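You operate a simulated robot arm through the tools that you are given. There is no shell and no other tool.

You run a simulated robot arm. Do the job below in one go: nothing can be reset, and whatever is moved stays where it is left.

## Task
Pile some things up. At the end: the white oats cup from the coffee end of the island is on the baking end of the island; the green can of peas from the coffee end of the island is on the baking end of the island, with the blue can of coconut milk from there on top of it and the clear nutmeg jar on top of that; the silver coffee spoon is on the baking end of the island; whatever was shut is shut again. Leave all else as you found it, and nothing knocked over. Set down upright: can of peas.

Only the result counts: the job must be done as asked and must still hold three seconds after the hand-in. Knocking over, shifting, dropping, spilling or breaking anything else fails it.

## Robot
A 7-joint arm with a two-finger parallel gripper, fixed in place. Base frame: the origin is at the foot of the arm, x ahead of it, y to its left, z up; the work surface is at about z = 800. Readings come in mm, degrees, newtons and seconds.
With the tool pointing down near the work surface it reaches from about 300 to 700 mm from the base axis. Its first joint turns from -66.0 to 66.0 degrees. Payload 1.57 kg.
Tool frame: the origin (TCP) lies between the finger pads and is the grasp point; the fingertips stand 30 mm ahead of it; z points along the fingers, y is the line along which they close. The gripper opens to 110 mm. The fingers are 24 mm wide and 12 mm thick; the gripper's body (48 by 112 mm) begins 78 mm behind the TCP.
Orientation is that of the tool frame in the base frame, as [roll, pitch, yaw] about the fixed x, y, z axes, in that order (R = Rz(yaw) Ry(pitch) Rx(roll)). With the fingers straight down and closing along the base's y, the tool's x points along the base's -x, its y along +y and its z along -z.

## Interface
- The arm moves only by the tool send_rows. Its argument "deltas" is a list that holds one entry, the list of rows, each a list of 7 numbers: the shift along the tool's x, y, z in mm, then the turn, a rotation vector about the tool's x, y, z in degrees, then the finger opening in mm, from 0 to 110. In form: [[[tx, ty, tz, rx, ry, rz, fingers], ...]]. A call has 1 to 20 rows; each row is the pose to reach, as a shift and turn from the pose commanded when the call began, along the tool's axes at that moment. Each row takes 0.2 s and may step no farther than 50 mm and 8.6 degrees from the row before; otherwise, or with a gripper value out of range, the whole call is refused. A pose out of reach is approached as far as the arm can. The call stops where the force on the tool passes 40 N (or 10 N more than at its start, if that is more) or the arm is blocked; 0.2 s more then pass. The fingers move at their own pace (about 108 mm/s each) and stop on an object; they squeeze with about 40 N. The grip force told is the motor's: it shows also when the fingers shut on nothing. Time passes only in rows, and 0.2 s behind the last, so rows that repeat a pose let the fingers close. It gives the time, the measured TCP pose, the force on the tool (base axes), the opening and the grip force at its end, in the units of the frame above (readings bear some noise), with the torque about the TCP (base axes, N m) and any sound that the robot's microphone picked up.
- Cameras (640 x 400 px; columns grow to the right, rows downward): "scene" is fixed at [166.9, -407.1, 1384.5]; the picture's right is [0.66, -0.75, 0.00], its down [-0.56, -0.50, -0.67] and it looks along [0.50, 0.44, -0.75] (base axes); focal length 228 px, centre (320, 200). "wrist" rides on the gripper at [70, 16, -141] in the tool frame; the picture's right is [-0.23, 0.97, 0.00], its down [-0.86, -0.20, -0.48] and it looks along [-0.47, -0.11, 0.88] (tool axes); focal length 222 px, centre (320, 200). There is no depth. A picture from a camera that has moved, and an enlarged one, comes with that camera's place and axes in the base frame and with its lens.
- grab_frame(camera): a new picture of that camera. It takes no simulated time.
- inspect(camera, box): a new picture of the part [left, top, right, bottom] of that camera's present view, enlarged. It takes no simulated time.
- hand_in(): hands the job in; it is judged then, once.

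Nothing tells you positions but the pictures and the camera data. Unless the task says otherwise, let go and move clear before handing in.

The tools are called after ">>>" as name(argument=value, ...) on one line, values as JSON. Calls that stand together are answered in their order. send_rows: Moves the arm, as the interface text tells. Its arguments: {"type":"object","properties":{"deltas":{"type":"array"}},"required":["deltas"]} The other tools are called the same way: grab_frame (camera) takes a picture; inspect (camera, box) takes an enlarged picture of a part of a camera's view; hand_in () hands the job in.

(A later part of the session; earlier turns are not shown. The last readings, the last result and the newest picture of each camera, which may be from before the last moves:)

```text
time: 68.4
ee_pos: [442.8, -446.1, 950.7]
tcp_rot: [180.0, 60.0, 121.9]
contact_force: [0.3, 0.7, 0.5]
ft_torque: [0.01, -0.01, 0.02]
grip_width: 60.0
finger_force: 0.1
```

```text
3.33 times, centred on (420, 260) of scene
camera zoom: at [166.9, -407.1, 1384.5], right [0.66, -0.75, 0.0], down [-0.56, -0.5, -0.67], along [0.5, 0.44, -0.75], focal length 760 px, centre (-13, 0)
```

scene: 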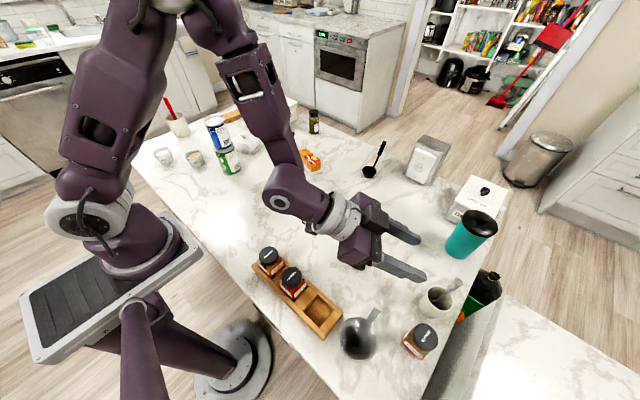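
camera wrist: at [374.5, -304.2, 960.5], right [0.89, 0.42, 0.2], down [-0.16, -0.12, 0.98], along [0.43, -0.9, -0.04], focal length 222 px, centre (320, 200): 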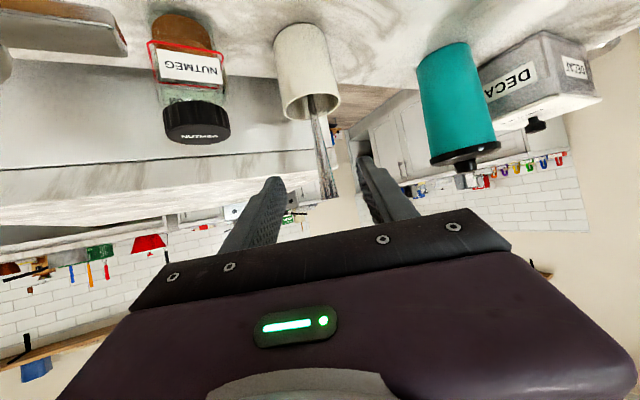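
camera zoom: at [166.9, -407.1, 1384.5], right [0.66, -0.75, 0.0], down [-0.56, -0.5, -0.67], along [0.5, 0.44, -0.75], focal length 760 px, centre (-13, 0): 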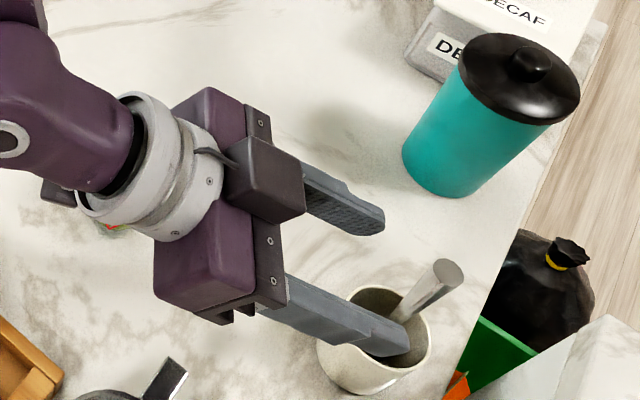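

The spoon handle is centred between the fingers. I'll advance the last 51 mm and close on the handle.

>>> send_rows(deltas=[[[0, 1, 20, 0, 0, 0, 60], [0, 1.7, 38, 0, 0, 0, 60], [0, 1.7, 50.9, 0, 0, 0, 60], [0, 1.7, 50.9, 0, 0, 0, 60]]])

>>> inspect(camera="wrist", box=[220, 60, 440, 240])

>>> inspect(camera="scene", box=[380, 220, 500, 320])

```text
time: 69.4
ee_pos: [469.8, -483.0, 925.1]
tcp_rot: [180.0, 60.0, 122.0]
contact_force: [-0.4, 0.2, -0.6]
ft_torque: [0.01, 0.01, 0.0]
grip_width: 60.1
finger_force: 0.1
```

```text
2.22 times, centred on (330, 150) of wrist
camera zoom: at [400.8, -340.5, 934.7], right [0.89, 0.42, 0.2], down [-0.16, -0.12, 0.98], along [0.43, -0.9, -0.04], focal length 494 px, centre (298, 311)
```

zoom: 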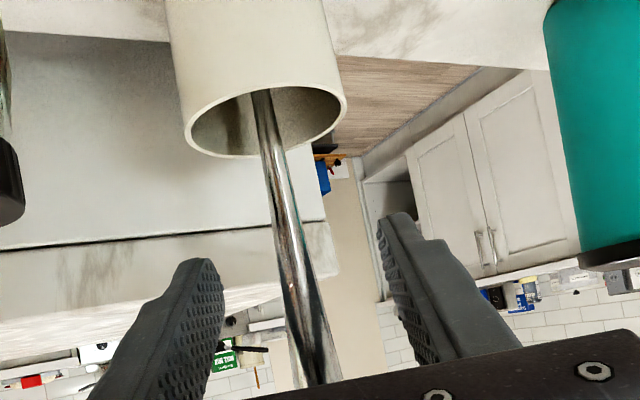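

```text
4.00 times, centred on (440, 270) of scene
camera zoom: at [166.9, -407.1, 1384.5], right [0.66, -0.75, 0.0], down [-0.56, -0.5, -0.67], along [0.5, 0.44, -0.75], focal length 913 px, centre (-160, -80)
```

zoom: 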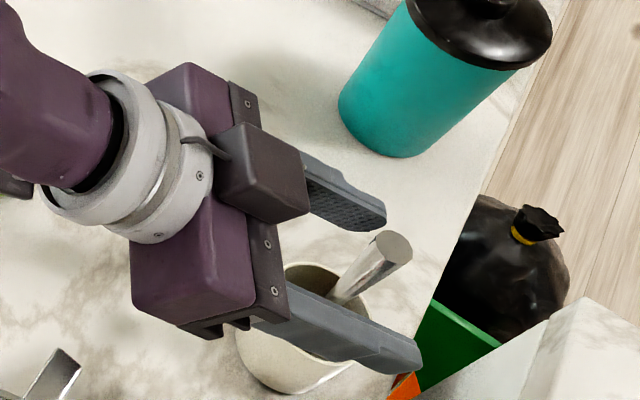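

The handle sits between the pads. Closing now.

>>> send_rows(deltas=[[[0, 0, 0, 0, 0, 0, 40], [0, 0, 0, 0, 0, 0, 25], [0, 0, 0, 0, 0, 0, 18], [0, 0, 0, 0, 0, 0, 10], [0, 0, 0, 0, 0, 0, 0], [0, 0, 0, 0, 0, 0, 0]]])

>>> inspect(camera="wrist", box=[220, 60, 440, 240])

>>> inspect(camera="scene", box=[380, 220, 500, 320])

```text
time: 70.8
ee_pos: [470.5, -481.7, 924.8]
tcp_rot: [180.0, 59.9, 122.0]
contact_force: [-0.2, 0.1, 0.6]
ft_torque: [0.0, 0.0, 0.01]
grip_width: 9.3
finger_force: 27.9
```

```text
2.22 times, centred on (330, 150) of wrist
camera zoom: at [400.9, -340.3, 934.9], right [0.89, 0.42, 0.2], down [-0.16, -0.12, 0.98], along [0.43, -0.9, -0.04], focal length 494 px, centre (298, 311)
```

zoom: 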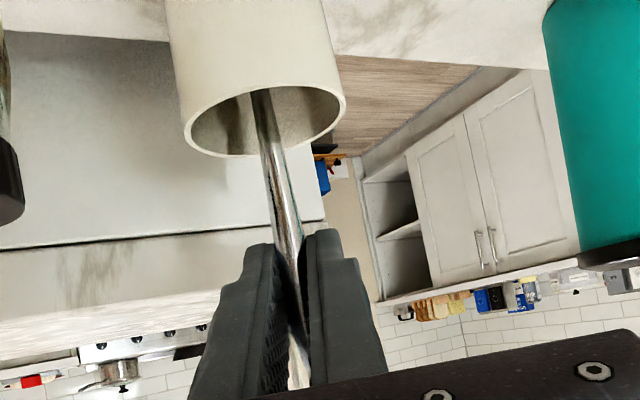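

```text
4.00 times, centred on (440, 270) of scene
camera zoom: at [166.9, -407.0, 1384.5], right [0.66, -0.75, 0.0], down [-0.56, -0.5, -0.67], along [0.5, 0.44, -0.75], focal length 913 px, centre (-160, -80)
```

zoom: 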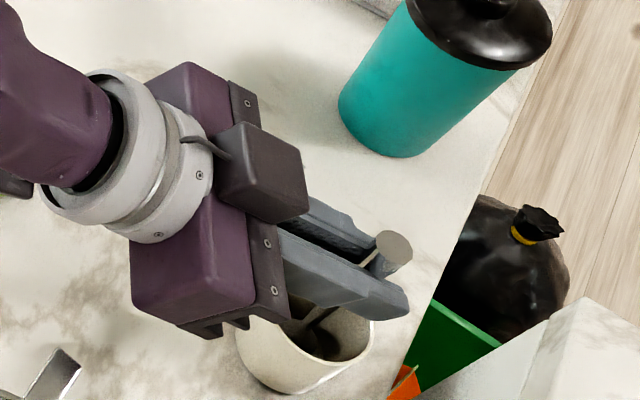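

>>> send_rows(deltas=[[[0, 0, 0, 0, 0, 0, 0], [0, 0, 0, 0, 0, 0, 0]]])

```text
time: 71.4
ee_pos: [469.5, -482.0, 925.1]
tcp_rot: [179.9, 60.0, 122.0]
contact_force: [-0.5, -0.7, 0.4]
ft_torque: [0.01, -0.02, -0.02]
grip_width: 9.5
finger_force: 28.1
```

Grip holds at 9.4 mm and 28 N. I'll lift straight up slowly and check that the spoon follows and the crock stays put.

>>> send_rows(deltas=[[[-3.5, 0, -2, 0, 0, 0, 0], [-8.7, 0, -5, 0, 0, 0, 0], [-15.6, 0, -9, 0, 0, 0, 0], [-22.5, 0, -13, 0, 0, 0, 0], [-26, 0, -15, 0, 0, 0, 0]]])

>>> inspect(camera="wrist", box=[220, 60, 440, 240])

>>> inspect(camera="scene", box=[380, 220, 500, 320])

```text
time: 72.6
ee_pos: [469.3, -481.6, 955.7]
tcp_rot: [-180.0, 60.0, 122.0]
contact_force: [-0.1, -0.2, 0.1]
ft_torque: [0.0, 0.0, 0.02]
grip_width: 9.7
finger_force: 28.4
```

```text
2.22 times, centred on (330, 150) of wrist
camera zoom: at [400.8, -339.9, 964.8], right [0.89, 0.42, 0.2], down [-0.16, -0.12, 0.98], along [0.43, -0.9, -0.04], focal length 494 px, centre (298, 311)
```

zoom: 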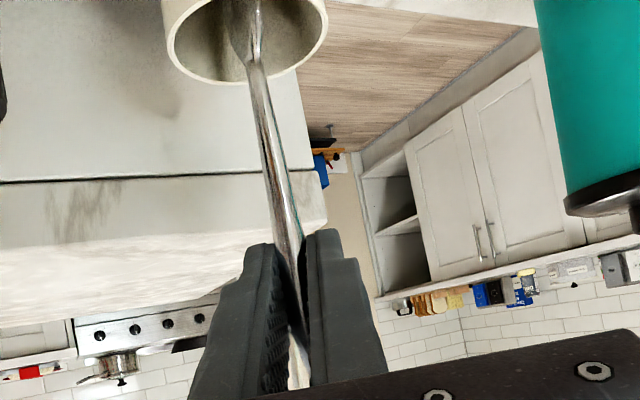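

```text
4.00 times, centred on (440, 270) of scene
camera zoom: at [166.9, -407.1, 1384.5], right [0.66, -0.75, 0.0], down [-0.56, -0.5, -0.67], along [0.5, 0.44, -0.75], focal length 913 px, centre (-160, -80)
```

zoom: 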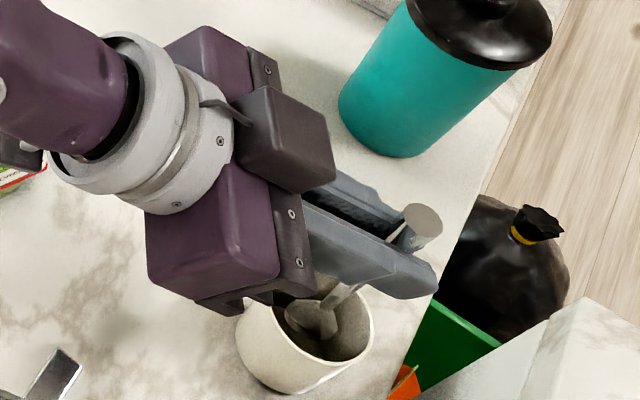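

The spoon follows and the crock is undisturbed. I'll continue lifting another 95 mm.

>>> send_rows(deltas=[[[-8.7, 0, -5, 0, 0, 0, 0], [-20.8, 0, -12, 0, 0, 0, 0], [-34.6, 0, -20, 0, 0, 0, 0], [-48.5, 0, -28, 0, 0, 0, 0], [-62.3, 0, -36, 0, 0, 0, 0], [-74.5, 0, -43, 0, 0, 0, 0], [-82.3, 0, -47.5, 0, 0, 0, 0]]])

>>> grab_frame(camera="wrist")

>>> inspect(camera="scene", box=[380, 220, 500, 320])

```text
time: 74.2
ee_pos: [471.2, -481.5, 1050.4]
tcp_rot: [-179.8, 60.0, 122.1]
contact_force: [-0.1, -0.1, -1.2]
ft_torque: [-0.04, 0.04, -0.02]
grip_width: 9.7
finger_force: 27.6
```

```text
taken
camera wrist: at [401.8, -339.9, 1059.6], right [0.89, 0.42, 0.2], down [-0.16, -0.12, 0.98], along [0.43, -0.9, -0.04], focal length 222 px, centre (320, 200)
```

wrist: 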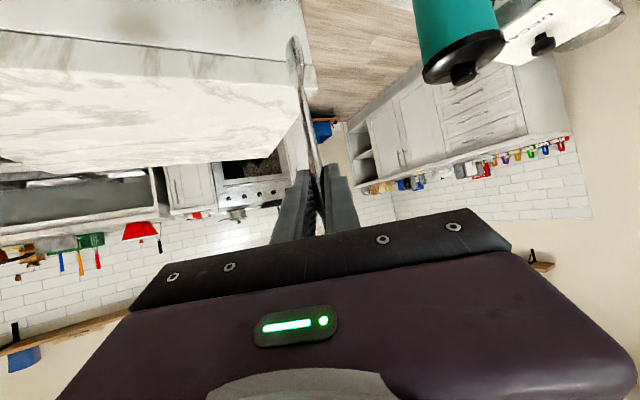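

```text
4.00 times, centred on (440, 270) of scene
camera zoom: at [166.9, -407.1, 1384.5], right [0.66, -0.75, 0.0], down [-0.56, -0.5, -0.67], along [0.5, 0.44, -0.75], focal length 913 px, centre (-160, -80)
```

zoom: 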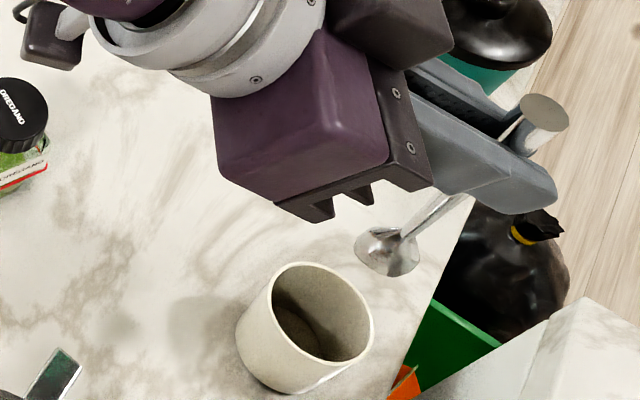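

The spoon is clear of the crock, with its tip about 121 mm below the grip. I'll retract inboard and bring the gripper upright.

>>> send_rows(deltas=[[[5, 2.5, -12, 0, 0, 0, 0], [16, 8, -40, 0, 0, 0, 0], [30, 15, -77, 0, 0, 0, 0], [44, 22, -113, 0, 0, 0, 0], [58, 29, -149, 0, 0, 0, 0], [67, 34, -173, 0, 0, 0, 0], [69.5, 35.7, -180.5, 0, 0, 0, 0], [69.5, 35.7, -180.5, 0, 7.5, 0, 0], [69.5, 35.7, -180.5, 0, 15, 0, 0], [69.5, 35.7, -180.5, 0, 22.5, 0, 0], [69.5, 35.7, -180.5, 0, 30, 0, 0], [69.5, 35.7, -180.5, 0, 37.5, 0, 0], [69.5, 35.7, -180.5, 0, 45, 0, 0], [69.5, 35.7, -180.5, 0, 52.5, 0, 0], [69.5, 35.7, -180.5, 0, 60, 0, 0], [69.5, 35.7, -180.5, 0, 60, 0, 0]]])

>>> grab_frame(camera="wrist")

>>> grab_frame(camera="scene")

```text
time: 77.6
ee_pos: [399.6, -301.6, 1080.6]
tcp_rot: [-180.0, -0.1, 122.0]
contact_force: [0.5, -1.0, -0.4]
ft_torque: [-0.05, -0.02, -0.01]
grip_width: 9.7
finger_force: 28.2
```

```text
taken
camera wrist: at [376.6, -233.6, 1222.5], right [0.95, 0.32, 0.0], down [0.28, -0.83, 0.48], along [0.15, -0.45, -0.88], focal length 222 px, centre (320, 200)
```

wrist: 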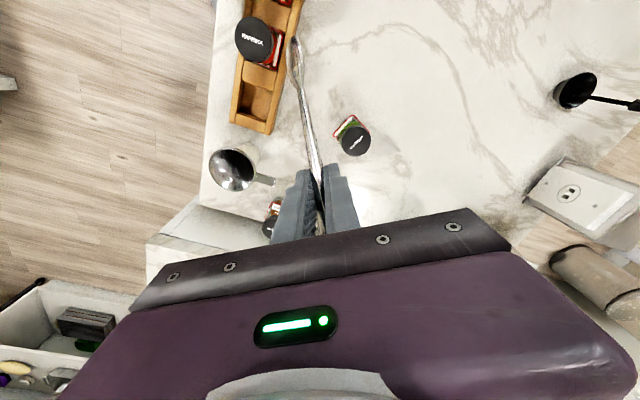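

```text
taken
```

scene: 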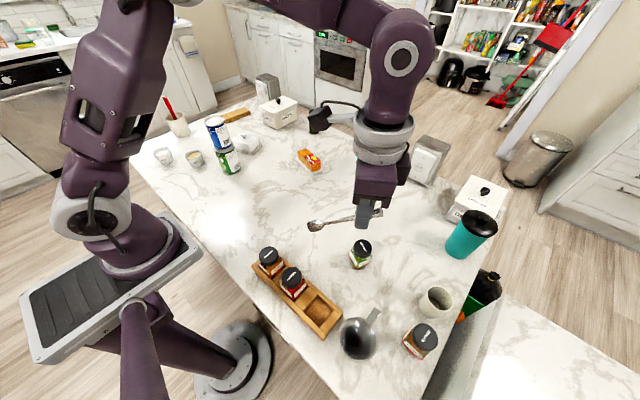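

The spoon is held firmly. I'll carry it around to the near side of the baking end, turning the gripper so the spoon will lie along y, well away from the stack.

>>> send_rows(deltas=[[[10.3, 4.3, 0.4, 0, 0, -7.79, 0], [30.9, 13, 1.2, 0, 0, -15.58, 0], [61.8, 26, 2.4, 0, 0, -23.37, 0], [92.8, 38.9, 3.6, 0, 0, -31.16, 0], [123.7, 51.9, 4.8, 0, 0, -38.95, 0], [154.6, 64.9, 6, 0, 0, -46.74, 0], [185.5, 77.9, 7.2, 0, 0, -54.53, 0], [216.4, 90.8, 8.4, 0, 0, -62.32, 0], [247.3, 103.8, 9.6, 0, 0, -70.11, 0], [278.3, 116.8, 10.8, 0, 0, -77.9, 0], [309.2, 129.8, 12, 0, 0, -85.69, 0], [340.1, 142.8, 13.2, 0, 0, -93.48, 0], [371, 155.7, 14.4, 0, 0, -101.27, 0], [401.9, 168.7, 15.6, 0, 0, -109.06, 0], [432.9, 181.7, 16.8, 0, 0, -116.85, 0], [463.8, 194.7, 18, 0, 0, -124.64, 0], [489.5, 205.5, 19, 0, 0, -132.43, 0], [507.6, 213.1, 19.7, 0, 0, -140.22, 0], [515.3, 216.3, 20, 0, 0, -148, 0], [515.3, 216.3, 20, 0, 0, -148, 0]]])

>>> grab_frame(camera="wrist")

>>> grab_frame(camera="scene")

```text
time: 81.8
ee_pos: [310.9, 250.7, 1062.9]
tcp_rot: [-180.0, 0.0, -89.9]
contact_force: [0.2, 0.6, -0.8]
ft_torque: [0.06, -0.02, -0.02]
grip_width: 10.0
finger_force: 27.8
```

```text
taken
camera wrist: at [294.4, 179.8, 1202.9], right [-0.97, 0.23, 0.0], down [0.2, 0.86, 0.48], along [0.11, 0.47, -0.88], focal length 222 px, centre (320, 200)
```

wrist: 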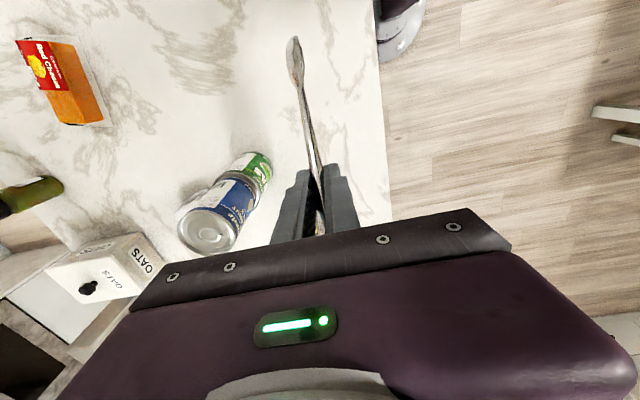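

```text
taken
```

scene: 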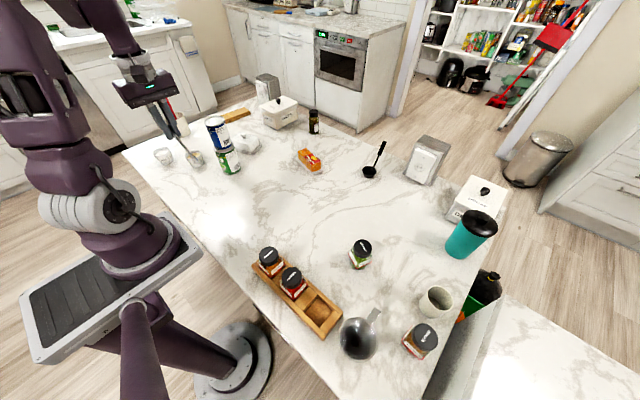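

The spoon hangs above clear counter (near edge at x≈205). I'll move to the laying spot at height and tilt the fingers so the spoon becomes nearly level.

>>> send_rows(deltas=[[[-12, 0, 16, 0, 0, 0, 0], [-32, 0, 42, 0, 0, 0, 0], [-52, 0, 68, 0, 0, 0, 0], [-68, 0, 90, 0, 0, 0, 0], [-75, 0, 100, 0, 0, 0, 0], [-75, 0, 100, 0, 6, 0, 0], [-75, 0, 100, 0, 12, 0, 0], [-75, 0, 100, 0, 18, 0, 0], [-75, 0, 100, 0, 24, 0, 0], [-75, 0, 100, 0, 26, 0, 0], [-75, 0, 100, 0, 26, 0, 0]]])

>>> grab_frame(camera="wrist")

>>> inspect(camera="scene", box=[100, 60, 280, 230])

```text
time: 84.2
ee_pos: [310.9, 324.8, 960.6]
tcp_rot: [-180.0, -26.1, -90.0]
contact_force: [0.4, 0.2, 0.0]
ft_torque: [0.05, 0.02, 0.0]
grip_width: 9.7
finger_force: 28.3
```

```text
taken
camera wrist: at [293.5, 323.6, 1117.9], right [-0.97, 0.2, -0.1], down [0.2, 0.98, 0.05], along [0.11, 0.03, -0.99], focal length 222 px, centre (320, 200)
```

wrist: 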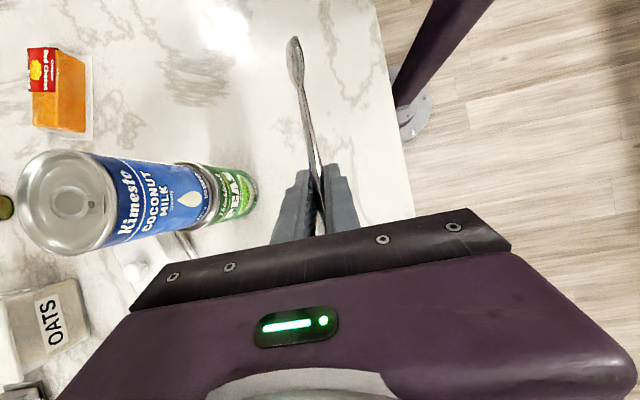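

```text
2.35 times, centred on (190, 145) of scene
camera zoom: at [166.9, -407.0, 1384.5], right [0.66, -0.75, 0.0], down [-0.56, -0.5, -0.67], along [0.5, 0.44, -0.75], focal length 537 px, centre (626, 329)
```

zoom: 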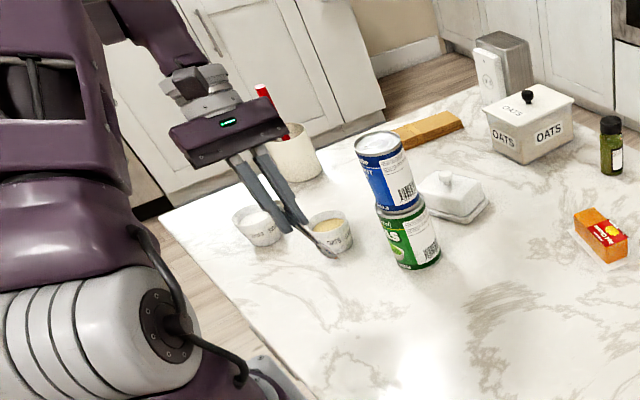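

The spoon is almost level. I'll lower it towards the counter with the bowl slightly down.

>>> send_rows(deltas=[[[-5, 0, 10, 0, 0, 0, 0], [-15, 0, 30, 0, -1, 0, 0], [-26, 0, 53, 0, -2, 0, 0], [-37, 0, 76, 0, -3, 0, 0], [-45, 0, 92, 0, -4, 0, 0], [-50, 0, 102, 0, -4, 0, 0], [-50, 0, 102, 0, -4, 0, 0]]])

>>> inspect(camera="wrist", box=[220, 20, 440, 240])

>>> inspect(camera="scene", box=[120, 100, 260, 220])

```text
time: 85.8
ee_pos: [309.1, 326.7, 845.9]
tcp_rot: [180.0, -22.0, -90.1]
contact_force: [-0.2, -0.6, -0.8]
ft_torque: [0.07, -0.02, 0.0]
grip_width: 9.4
finger_force: 27.8
```

```text
1.82 times, centred on (330, 130) of wrist
camera zoom: at [293.0, 314.5, 1002.9], right [-0.97, 0.21, -0.09], down [0.2, 0.97, 0.12], along [0.11, 0.1, -0.99], focal length 404 px, centre (302, 327)
```

zoom: 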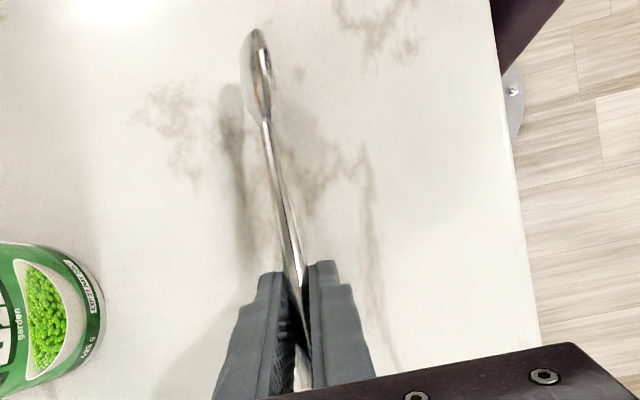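

```text
3.33 times, centred on (190, 160) of scene
camera zoom: at [166.9, -407.0, 1384.5], right [0.66, -0.75, 0.0], down [-0.56, -0.5, -0.67], along [0.5, 0.44, -0.75], focal length 760 px, centre (753, 333)
```

zoom: 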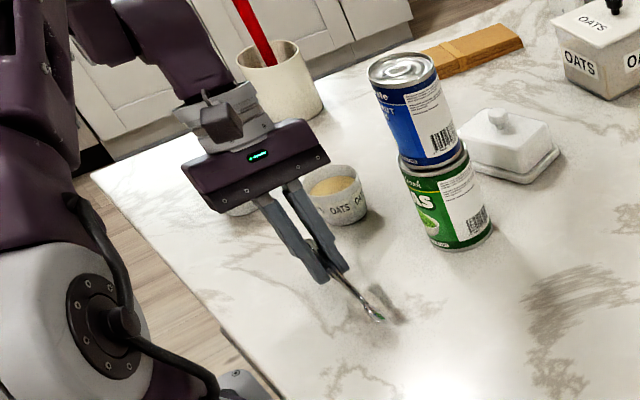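

The bowl is edge-on and a few millimetres above the counter. I'll lower in small steps until it touches.

>>> send_rows(deltas=[[[-0.6, 0, 1.4, 0, 0, 0, 0], [-1.2, 0, 2.8, 0, 0, 0, 0], [-1.2, 0, 2.8, 0, 0, 0, 0]]])

>>> send_rows(deltas=[[[-0.6, 0, 1.4, 0, 0, 0, 0], [-1.2, 0, 2.8, 0, 0, 0, 0], [-1.2, 0, 2.8, 0, 0, 0, 0]]])

>>> inspect(camera="scene", box=[170, 140, 240, 200])

```text
time: 86.6
ee_pos: [308.2, 325.4, 844.4]
tcp_rot: [180.0, -21.9, -90.0]
contact_force: [0.1, 0.1, -1.3]
ft_torque: [0.03, -0.02, -0.02]
grip_width: 9.6
finger_force: 27.8
```

```text
time: 87.4
ee_pos: [310.3, 325.0, 840.9]
tcp_rot: [179.9, -22.0, -90.0]
contact_force: [-0.6, -1.2, -1.0]
ft_torque: [0.0, 0.01, -0.02]
grip_width: 9.6
finger_force: 27.7
```

```text
6.67 times, centred on (205, 170) of scene
camera zoom: at [166.9, -407.0, 1384.5], right [0.66, -0.75, 0.0], down [-0.56, -0.5, -0.67], along [0.5, 0.44, -0.75], focal length 1521 px, centre (1087, 400)
```

zoom: 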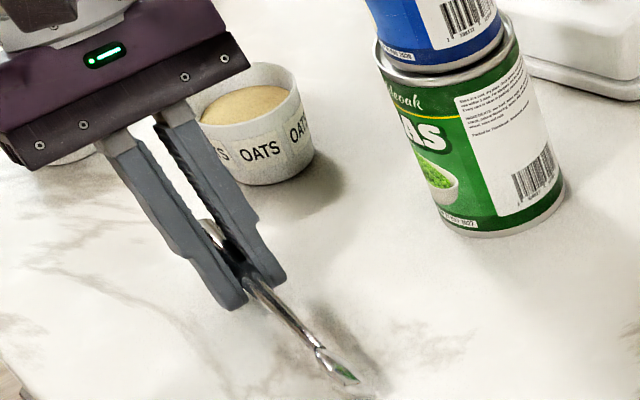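

>>> send_rows(deltas=[[[-0.6, 0, 1.4, 0, 0, 0, 0], [-1.1, 0, 2.6, 0, 0, 0, 0], [-1.1, 0, 2.6, 0, 0, 0, 0]]])

>>> inspect(camera="scene", box=[170, 140, 240, 200])

>>> inspect(camera="wrist", box=[220, 20, 440, 240])

```text
time: 88.2
ee_pos: [309.6, 325.2, 838.3]
tcp_rot: [-179.9, -22.0, -89.9]
contact_force: [-0.7, 0.6, 5.9]
ft_torque: [-0.87, -0.06, -0.01]
grip_width: 9.7
finger_force: 27.3
```

```text
6.67 times, centred on (205, 170) of scene
camera zoom: at [166.8, -407.1, 1384.5], right [0.66, -0.75, 0.0], down [-0.56, -0.5, -0.67], along [0.5, 0.44, -0.75], focal length 1521 px, centre (1087, 400)
```

zoom: 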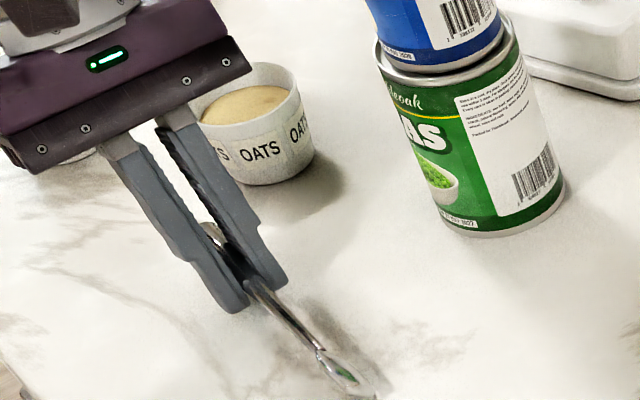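

```text
1.82 times, centred on (330, 130) of wrist
camera zoom: at [294.1, 313.8, 994.5], right [-0.97, 0.21, -0.09], down [0.2, 0.97, 0.12], along [0.11, 0.1, -0.99], focal length 404 px, centre (302, 327)
```

zoom: 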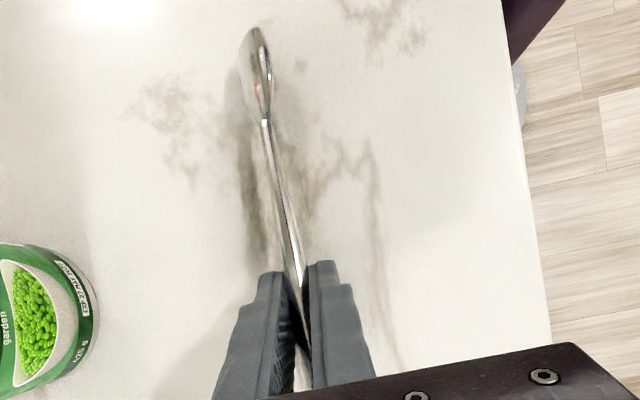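

The bowl rests on the counter. I'll open gently, let the handle settle, then look.

>>> send_rows(deltas=[[[0.3, 0, -0.8, 0, 0, 0, 8], [0.3, 0, -0.8, 0, 0, 0, 12], [0.3, 0, -0.8, 0, 0, 0, 16], [0.3, 0, -0.8, 0, 0, 0, 24], [0.3, 0, -0.8, 0, 0, 0, 40], [0.3, 0, -0.8, 0, 0, 0, 60], [0.3, 0, -0.8, 0, 0, 0, 60]]])

>>> inspect(camera="scene", box=[170, 140, 240, 200])

>>> inspect(camera="wrist", box=[220, 20, 440, 240])

```text
time: 89.8
ee_pos: [311.2, 326.3, 839.6]
tcp_rot: [179.9, -22.0, -90.0]
contact_force: [-0.2, 0.6, 0.0]
ft_torque: [0.0, 0.0, 0.02]
grip_width: 60.0
finger_force: 0.0
```

```text
6.67 times, centred on (205, 170) of scene
camera zoom: at [166.9, -407.1, 1384.5], right [0.66, -0.75, 0.0], down [-0.56, -0.5, -0.67], along [0.5, 0.44, -0.75], focal length 1521 px, centre (1087, 400)
```

zoom: 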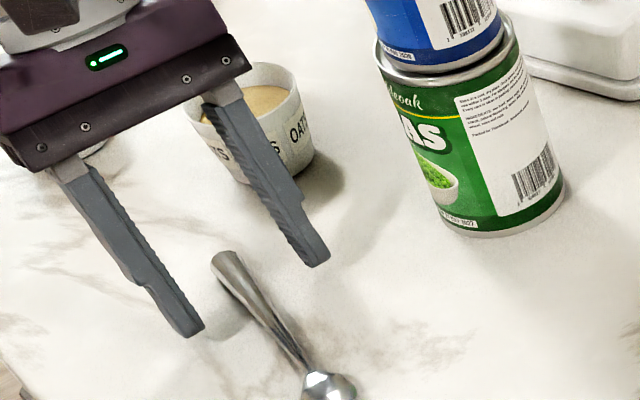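

```text
1.82 times, centred on (330, 130) of wrist
camera zoom: at [294.5, 313.9, 995.3], right [-0.97, 0.21, -0.09], down [0.2, 0.97, 0.12], along [0.11, 0.1, -0.99], focal length 404 px, centre (302, 327)
```

zoom: 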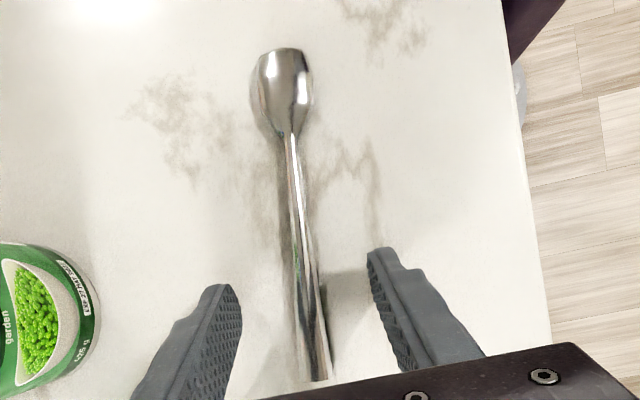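

The spoon lies flat at the baking end. I'll rise clear and straighten the tool, then check the area.

>>> send_rows(deltas=[[[4, 0, -10, 0, 0, 0, 60], [13, 0, -32, 0, 0, 0, 60], [28, 0, -69.5, 0, 0, 0, 60], [43, 0, -107, 0, 0, 0, 60], [60, 0, -148, 0, 0, 0, 60], [75, 0, -185, 0, 0, 0, 60], [75, 0, -185, 0, -7.5, 0, 80], [75, 0, -185, 0, -15, 0, 80], [75, 0, -185, 0, -22, 0, 80], [75, 0, -185, 0, -22, 0, 80]]])

>>> grab_frame(camera="scene")

>>> inspect(camera="scene", box=[130, 100, 270, 220])

```text
time: 92.0
ee_pos: [309.6, 326.7, 1040.3]
tcp_rot: [-180.0, 0.2, -90.0]
contact_force: [-0.4, 0.3, 0.0]
ft_torque: [-0.03, -0.01, -0.01]
grip_width: 79.8
finger_force: 0.0
```

```text
taken
```

scene: 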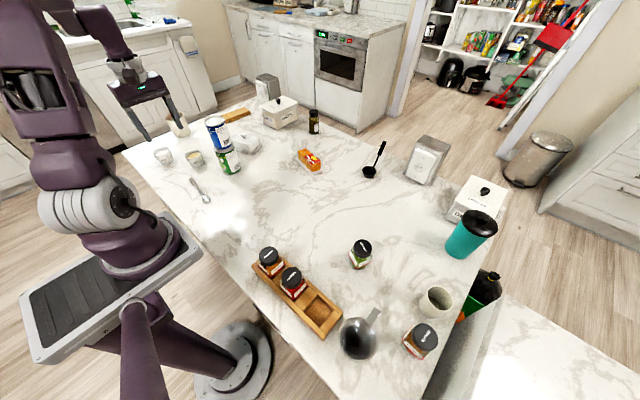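

```text
3.33 times, centred on (200, 160) of scene
camera zoom: at [166.9, -407.1, 1384.5], right [0.66, -0.75, 0.0], down [-0.56, -0.5, -0.67], along [0.5, 0.44, -0.75], focal length 760 px, centre (720, 333)
```

zoom: 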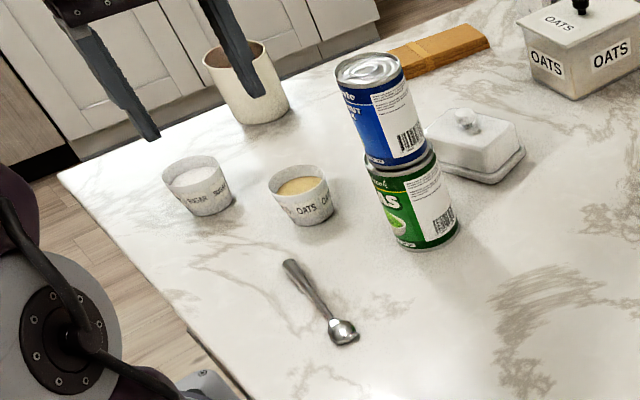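

Everything at the baking end stands as intended. Now for the nutmeg jar near (374, -497): I'll travel over to look from above.

>>> send_rows(deltas=[[[42, -3, 2, 0, 0, 5, 80], [84, -7, 4, 0, 0, 10, 80], [127, -10, 6, 0, 0, 15, 80], [169, -14, 8, 0, 0, 20, 80], [212, -17, 10, 0, 0, 25, 80], [254, -20, 12, 0, 0, 30, 80], [297, -24, 14, 0, 0, 35, 80], [339, -27, 16, 0, 0, 40, 80], [382, -30, 18, 0, 0, 45, 80], [424, -34, 20, 0, 0, 50, 80], [467, -37, 22, 0, 0, 55, 80], [509, -40, 24, 0, 0, 60, 80], [552, -44, 26, 0, 0, 65, 80], [594, -47, 28, 0, 0, 70, 80], [637, -50, 30, 0, 0, 75, 80], [679, -54, 32, 0, 0, 80, 80], [722, -57, 34, 0, 0, 85, 80], [764, -60, 36, 0, 0, 90, 80], [806, -64, 38, 0, 0, 90, 80], [806, -64, 38, 0, 0, 90, 80]]])

>>> grab_frame(camera="wrist")

>>> grab_frame(camera="scene")

```text
time: 96.2
ee_pos: [372.8, -480.7, 1006.3]
tcp_rot: [179.9, -0.1, -180.0]
contact_force: [-0.7, -0.6, -0.6]
ft_torque: [-0.02, 0.01, -0.02]
grip_width: 79.9
finger_force: 0.2
```

```text
taken
camera wrist: at [304.3, -465.8, 1146.6], right [0.23, 0.97, 0.0], down [0.86, -0.2, 0.48], along [0.47, -0.11, -0.88], focal length 222 px, centre (320, 200)
```

wrist: 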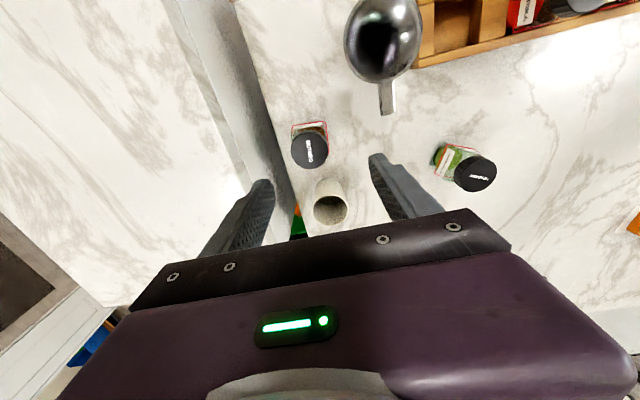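

```text
taken
```

scene: 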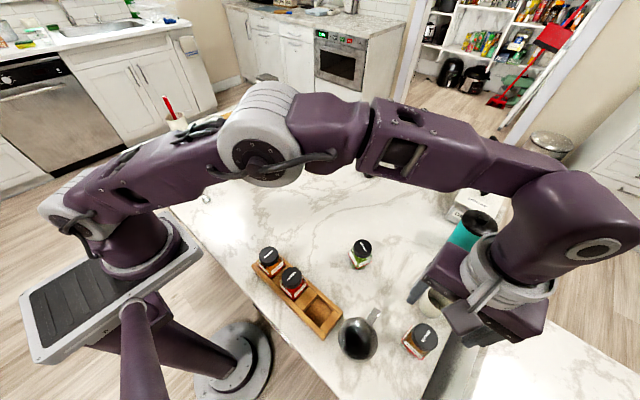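

>>> inspect(camera="wrist", box=[260, 90, 380, 190])

>>> inspect(camera="scene", box=[385, 305, 455, 370])

```text
4.00 times, centred on (320, 140) of wrist
camera zoom: at [304.3, -465.8, 1146.6], right [0.23, 0.97, 0.0], down [0.86, -0.2, 0.48], along [0.47, -0.11, -0.88], focal length 888 px, centre (320, 440)
```

zoom: 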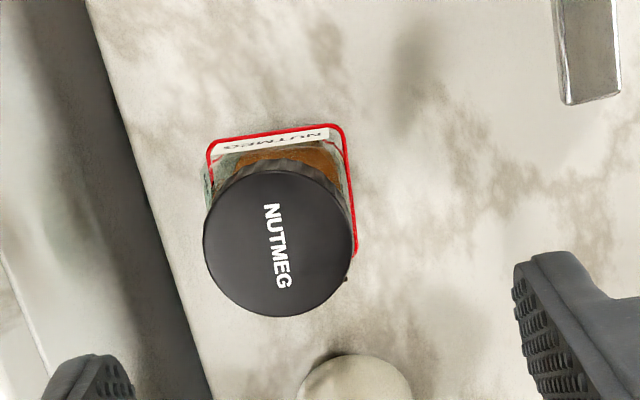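

```text
6.15 times, centred on (420, 338) of scene
camera zoom: at [166.9, -407.1, 1384.5], right [0.66, -0.75, 0.0], down [-0.56, -0.5, -0.67], along [0.5, 0.44, -0.75], focal length 1404 px, centre (-295, -646)
```

zoom: 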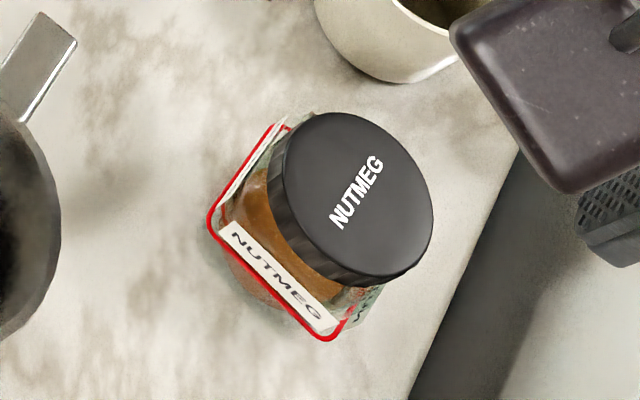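

The jar centre is about (379, -498). Before descending I want to know how the panel and neighbouring counter on the -y side lie.

>>> inspect(camera="scene", box=[400, 290, 560, 400])

>>> inspect(camera="wrist", box=[120, 0, 360, 250])

```text
3.64 times, centred on (480, 345) of scene
camera zoom: at [166.9, -407.1, 1384.5], right [0.66, -0.75, 0.0], down [-0.56, -0.5, -0.67], along [0.5, 0.44, -0.75], focal length 830 px, centre (-262, -327)
```

zoom: 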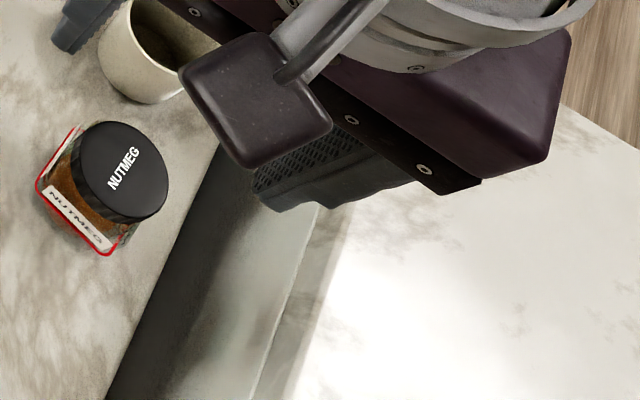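

```text
1.60 times, centred on (240, 125) of wrist
camera zoom: at [304.3, -465.8, 1146.6], right [0.23, 0.97, 0.0], down [0.86, -0.2, 0.48], along [0.47, -0.11, -0.88], focal length 355 px, centre (448, 320)
```

zoom: 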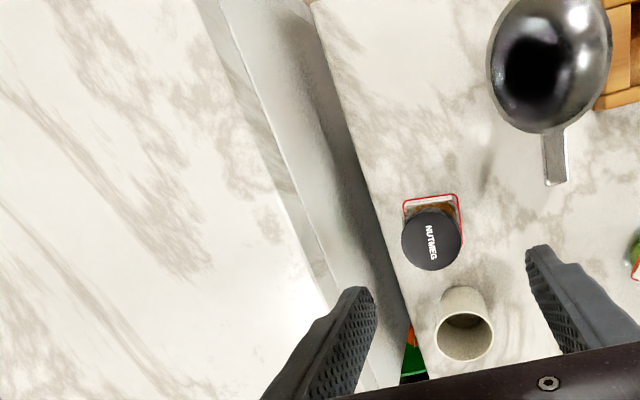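

The island edge is at y≈-550 and the neighbouring counter starts near y≈-600, so the open gripper has room. I'll align over the jar, turn 6° to match its sides, and descend.

>>> send_rows(deltas=[[[-3, -8, 10, 0, 0, 3, 80], [-5.7, -15.7, 25, 0, 0, 6, 80], [-5.7, -15.7, 55, 0, 0, 6, 80], [-5.7, -15.7, 80, 0, 0, 6, 80], [-5.7, -15.7, 100, 0, 0, 6, 80], [-5.7, -15.7, 100, 0, 0, 6, 80]]])

>>> inspect(camera="wrist", box=[220, 80, 420, 220])

>>> inspect(camera="scene", box=[380, 260, 500, 370])

```text
time: 97.6
ee_pos: [381.3, -496.8, 901.7]
tcp_rot: [180.0, -0.1, 174.0]
contact_force: [0.1, 0.0, -0.1]
ft_torque: [0.03, -0.01, -0.02]
grip_width: 80.1
finger_force: 0.1
```

```text
2.86 times, centred on (320, 150) of wrist
camera zoom: at [313.8, -473.3, 1042.3], right [0.33, 0.94, 0.0], down [0.83, -0.29, 0.48], along [0.45, -0.16, -0.88], focal length 635 px, centre (320, 343)
```

zoom: 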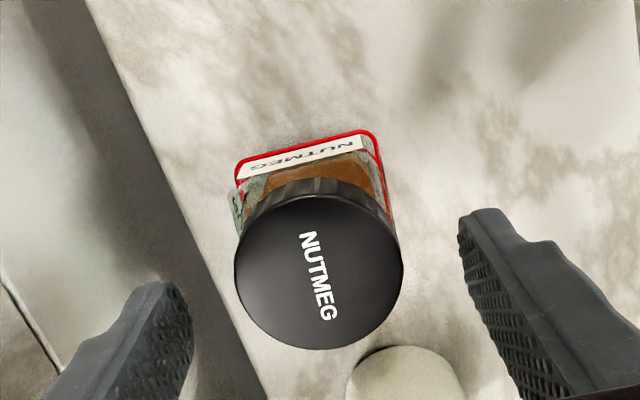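

```text
3.64 times, centred on (440, 315) of scene
camera zoom: at [166.9, -407.1, 1384.5], right [0.66, -0.75, 0.0], down [-0.56, -0.5, -0.67], along [0.5, 0.44, -0.75], focal length 830 px, centre (-116, -218)
```

zoom: 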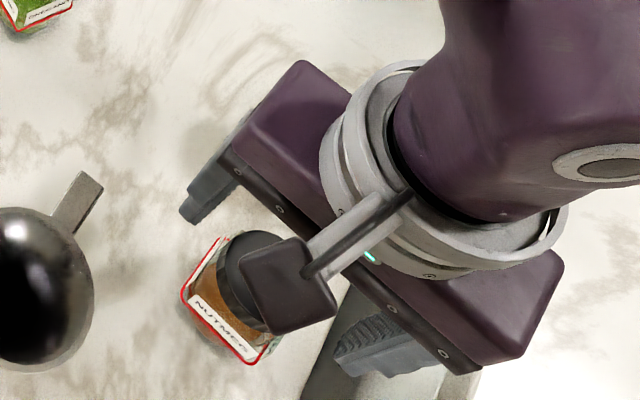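

Aligned within about 2°. The jar is some 4–5 mm closer in x, so I'll correct that, lower to z≈843 and close.

>>> send_rows(deltas=[[[4.5, 0, 10, 0, 0, -1.5, 80], [4.5, 0, 28, 0, 0, -1.5, 80], [4.5, 0, 44, 0, 0, -1.5, 80], [4.5, 0, 54, 0, 0, -1.5, 80], [4.5, 0, 58, 0, 0, -1.5, 80], [4.5, 0, 58, 0, 0, -1.5, 80]]])

>>> inspect(camera="wrist", box=[220, 80, 420, 220])

>>> inspect(camera="scene", box=[380, 260, 500, 370])

```text
time: 99.0
ee_pos: [374.8, -495.9, 843.6]
tcp_rot: [180.0, 0.0, 175.4]
contact_force: [-0.4, 0.6, -0.6]
ft_torque: [-0.01, 0.0, -0.01]
grip_width: 80.0
finger_force: 0.1
```

```text
2.86 times, centred on (320, 150) of wrist
camera zoom: at [307.5, -474.3, 983.6], right [0.3, 0.95, 0.0], down [0.84, -0.27, 0.48], along [0.46, -0.14, -0.88], focal length 635 px, centre (320, 343)
```

zoom: 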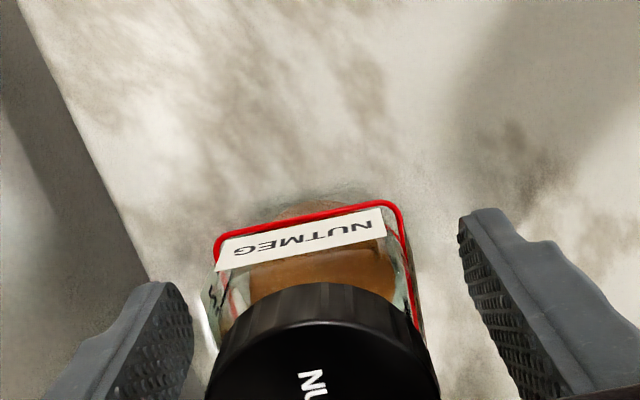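

```text
3.64 times, centred on (440, 315) of scene
camera zoom: at [166.9, -407.1, 1384.5], right [0.66, -0.75, 0.0], down [-0.56, -0.5, -0.67], along [0.5, 0.44, -0.75], focal length 830 px, centre (-116, -218)
```

zoom: 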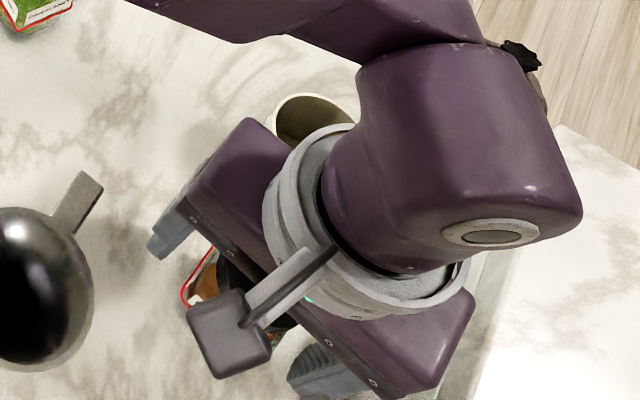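

Well aligned. Closing on the jar's sides.

>>> send_rows(deltas=[[[0, 0, 0, 0, 0, 0, 66], [0, 0, 0, 0, 0, 0, 58], [0, 0, 0, 0, 0, 0, 53], [0, 0, 0, 0, 0, 0, 48], [0, 0, 0, 0, 0, 0, 30], [0, 0, 0, 0, 0, 0, 0], [0, 0, 0, 0, 0, 0, 0]]])

>>> inspect(camera="wrist", box=[220, 80, 420, 220])

```text
time: 100.6
ee_pos: [375.3, -494.9, 843.6]
tcp_rot: [-180.0, 0.0, 175.5]
contact_force: [-0.5, 0.4, 0.8]
ft_torque: [0.02, -0.02, 0.01]
grip_width: 46.2
finger_force: 40.0
```

```text
2.86 times, centred on (320, 150) of wrist
camera zoom: at [307.5, -474.3, 983.7], right [0.3, 0.95, 0.0], down [0.84, -0.27, 0.48], along [0.46, -0.14, -0.88], focal length 635 px, centre (320, 343)
```

zoom: 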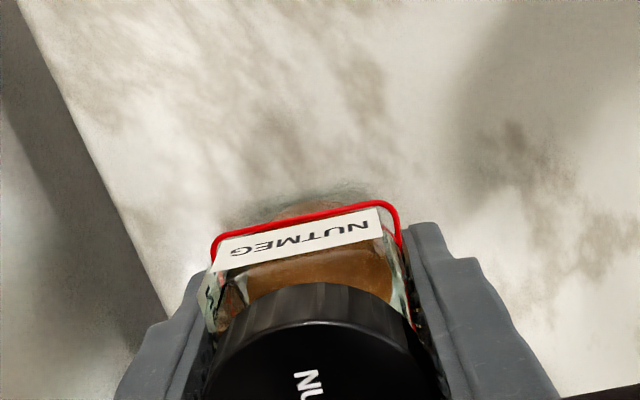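

Gripped at 46 mm, 40 N. I'll lift slowly and check for slip.

>>> send_rows(deltas=[[[0, 0, -3, 0, 0, 0, 0], [0, 0, -8, 0, 0, 0, 0], [0, 0, -16, 0, 0, 0, 0], [0, 0, -26, 0, 0, 0, 0], [0, 0, -36, 0, 0, 0, 0], [0, 0, -44, 0, 0, 0, 0], [0, 0, -48, 0, 0, 0, 0]]])

>>> inspect(camera="wrist", box=[220, 80, 420, 220])

>>> inspect(camera="scene", box=[380, 240, 500, 370])

```text
time: 102.2
ee_pos: [373.7, -497.3, 890.7]
tcp_rot: [179.9, 0.0, 175.6]
contact_force: [0.0, -0.3, -0.8]
ft_torque: [-0.03, 0.04, 0.01]
grip_width: 45.9
finger_force: 39.9
```

```text
2.86 times, centred on (320, 150) of wrist
camera zoom: at [306.9, -476.2, 1032.4], right [0.3, 0.95, 0.0], down [0.84, -0.27, 0.48], along [0.46, -0.14, -0.88], focal length 635 px, centre (320, 343)
```

zoom: 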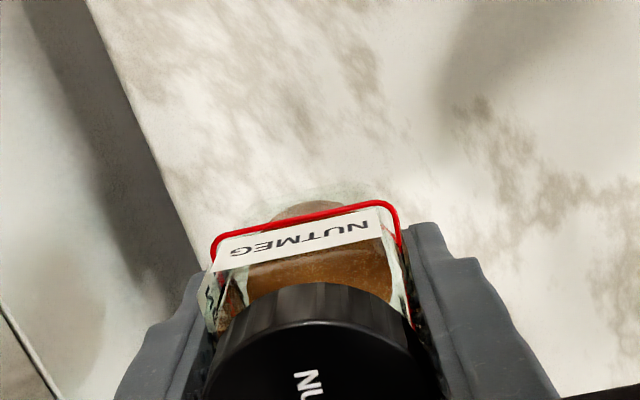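

```text
3.08 times, centred on (440, 305) of scene
camera zoom: at [166.9, -407.1, 1384.5], right [0.66, -0.75, 0.0], down [-0.56, -0.5, -0.67], along [0.5, 0.44, -0.75], focal length 702 px, centre (-49, -123)
```

zoom: 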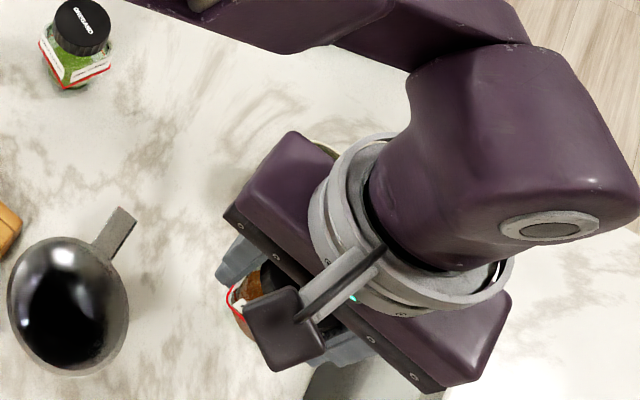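

No slip, and the jar is held upright. I'll lift high, clear of everything, and carry it towards the stack.

>>> send_rows(deltas=[[[0, 0, -10, 0, 0, 0, 0], [0, 0, -30, 0, 0, 0, 0], [0, 0, -55, 0, 0, 0, 0], [0, 5, -85, 0, 0, 0, 0], [0.6, 20, -115, 0, 0, 0, 0], [0.5, 45.1, -145, 0, 0, 0, 0], [0.1, 78.2, -170, 0, 0, 0, 0], [0, 115.4, -185, 0, 0, 0, 0], [-0.8, 155.6, -194, 0, 0, 0, 0], [-1.6, 195.7, -194, 0, 0, 0, 0], [-2.5, 235.9, -194, 0, 0, 0, 0], [-3.3, 276.1, -194, 0, 0, 0, 0], [-4.2, 316.3, -194, 0, 0, 0, 0], [-5, 356.5, -194, 0, 0, 0, 0], [-5.9, 396.7, -194, 0, 0, 0, 0], [-6.7, 436.9, -194, 0, 0, 0, 0], [-7.6, 477.1, -194, 0, 0, 0, 0], [-7.8, 512.2, -194, 0, 0, 0, 0], [-8.8, 537.4, -194, 0, 0, 0, 0], [-9, 547.4, -194, 0, 0, 0, 0]]])

>>> grab_frame(camera="scene")

>>> grab_frame(camera="wrist")

```text
time: 106.4
ee_pos: [426.5, 52.0, 1086.3]
tcp_rot: [180.0, 0.1, 175.5]
contact_force: [0.7, -0.5, -1.1]
ft_torque: [-0.03, 0.03, -0.02]
grip_width: 45.8
finger_force: 40.3
```

```text
taken
```

scene: 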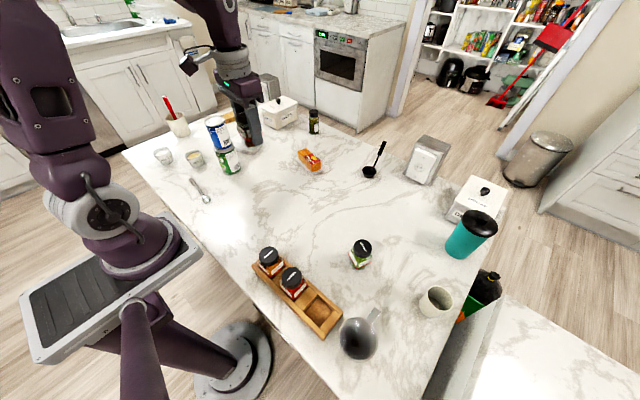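

```text
taken
camera wrist: at [359.2, 72.7, 1225.9], right [0.3, 0.95, 0.0], down [0.84, -0.27, 0.48], along [0.46, -0.15, -0.88], focal length 222 px, centre (320, 200)
```

wrist: 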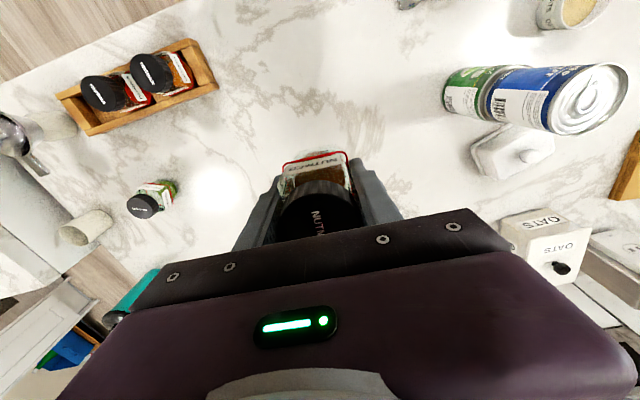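

All fine. I'll bring the jar over the stack, with its bottom about 40 mm above the coconut can.

>>> send_rows(deltas=[[[0, 6, 0, 0, 0, -0.4, 0], [0, 20, 0, 0, 0, -0.8, 0], [-0.1, 42, 0, 0, 0, -1.2, 0], [-0.3, 72, 0, 0, 0, -1.6, 0], [-0.4, 105, 0, 0, 0, -2, 0], [-0.5, 140, 0, 0, 0, -2.5, 0], [-0.6, 172, 0, 0, 0, -3, 0], [-0.7, 200, 0, 0, 0, -3.5, 0], [-0.8, 222, 0, 0, 0, -4, 0], [-0.9, 238, 0, 0, 0, -4.5, 0], [-0.9, 246, 0, 0, 0, -4.5, 0], [-0.9, 248.2, 0, 0, 0, -4.5, 0], [-0.9, 248.2, 0, 0, 0, -4.5, 0]]])

>>> inspect(camera="wrist", box=[250, 90, 390, 230])

>>> inspect(camera="scene", box=[190, 80, 260, 150])

```text
time: 109.2
ee_pos: [447.2, 296.5, 1085.8]
tcp_rot: [-180.0, 0.0, -179.9]
contact_force: [-0.1, 0.4, -2.0]
ft_torque: [-0.02, 0.04, 0.03]
grip_width: 45.9
finger_force: 40.1
```

```text
2.86 times, centred on (320, 160) of wrist
camera zoom: at [377.8, 313.0, 1225.9], right [0.23, 0.97, 0.0], down [0.86, -0.2, 0.48], along [0.47, -0.11, -0.88], focal length 635 px, centre (320, 314)
```

zoom: 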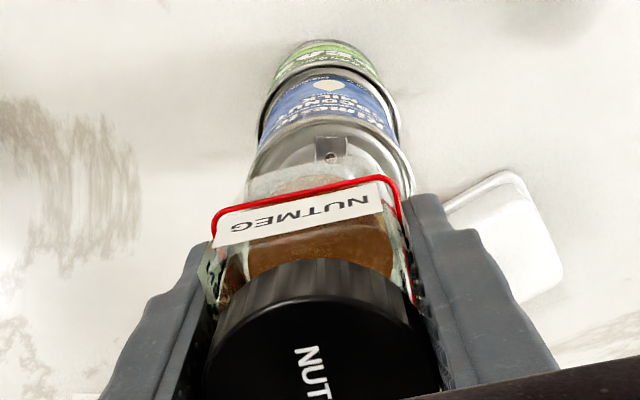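

```text
5.71 times, centred on (225, 115) of scene
camera zoom: at [166.9, -407.0, 1384.5], right [0.66, -0.75, 0.0], down [-0.56, -0.5, -0.67], along [0.5, 0.44, -0.75], focal length 1304 px, centre (863, 686)
```

zoom: 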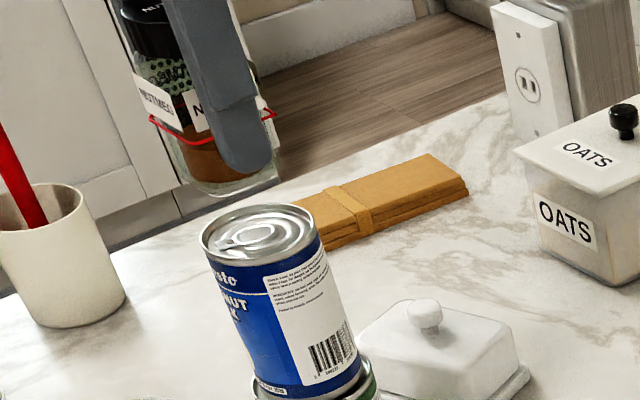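

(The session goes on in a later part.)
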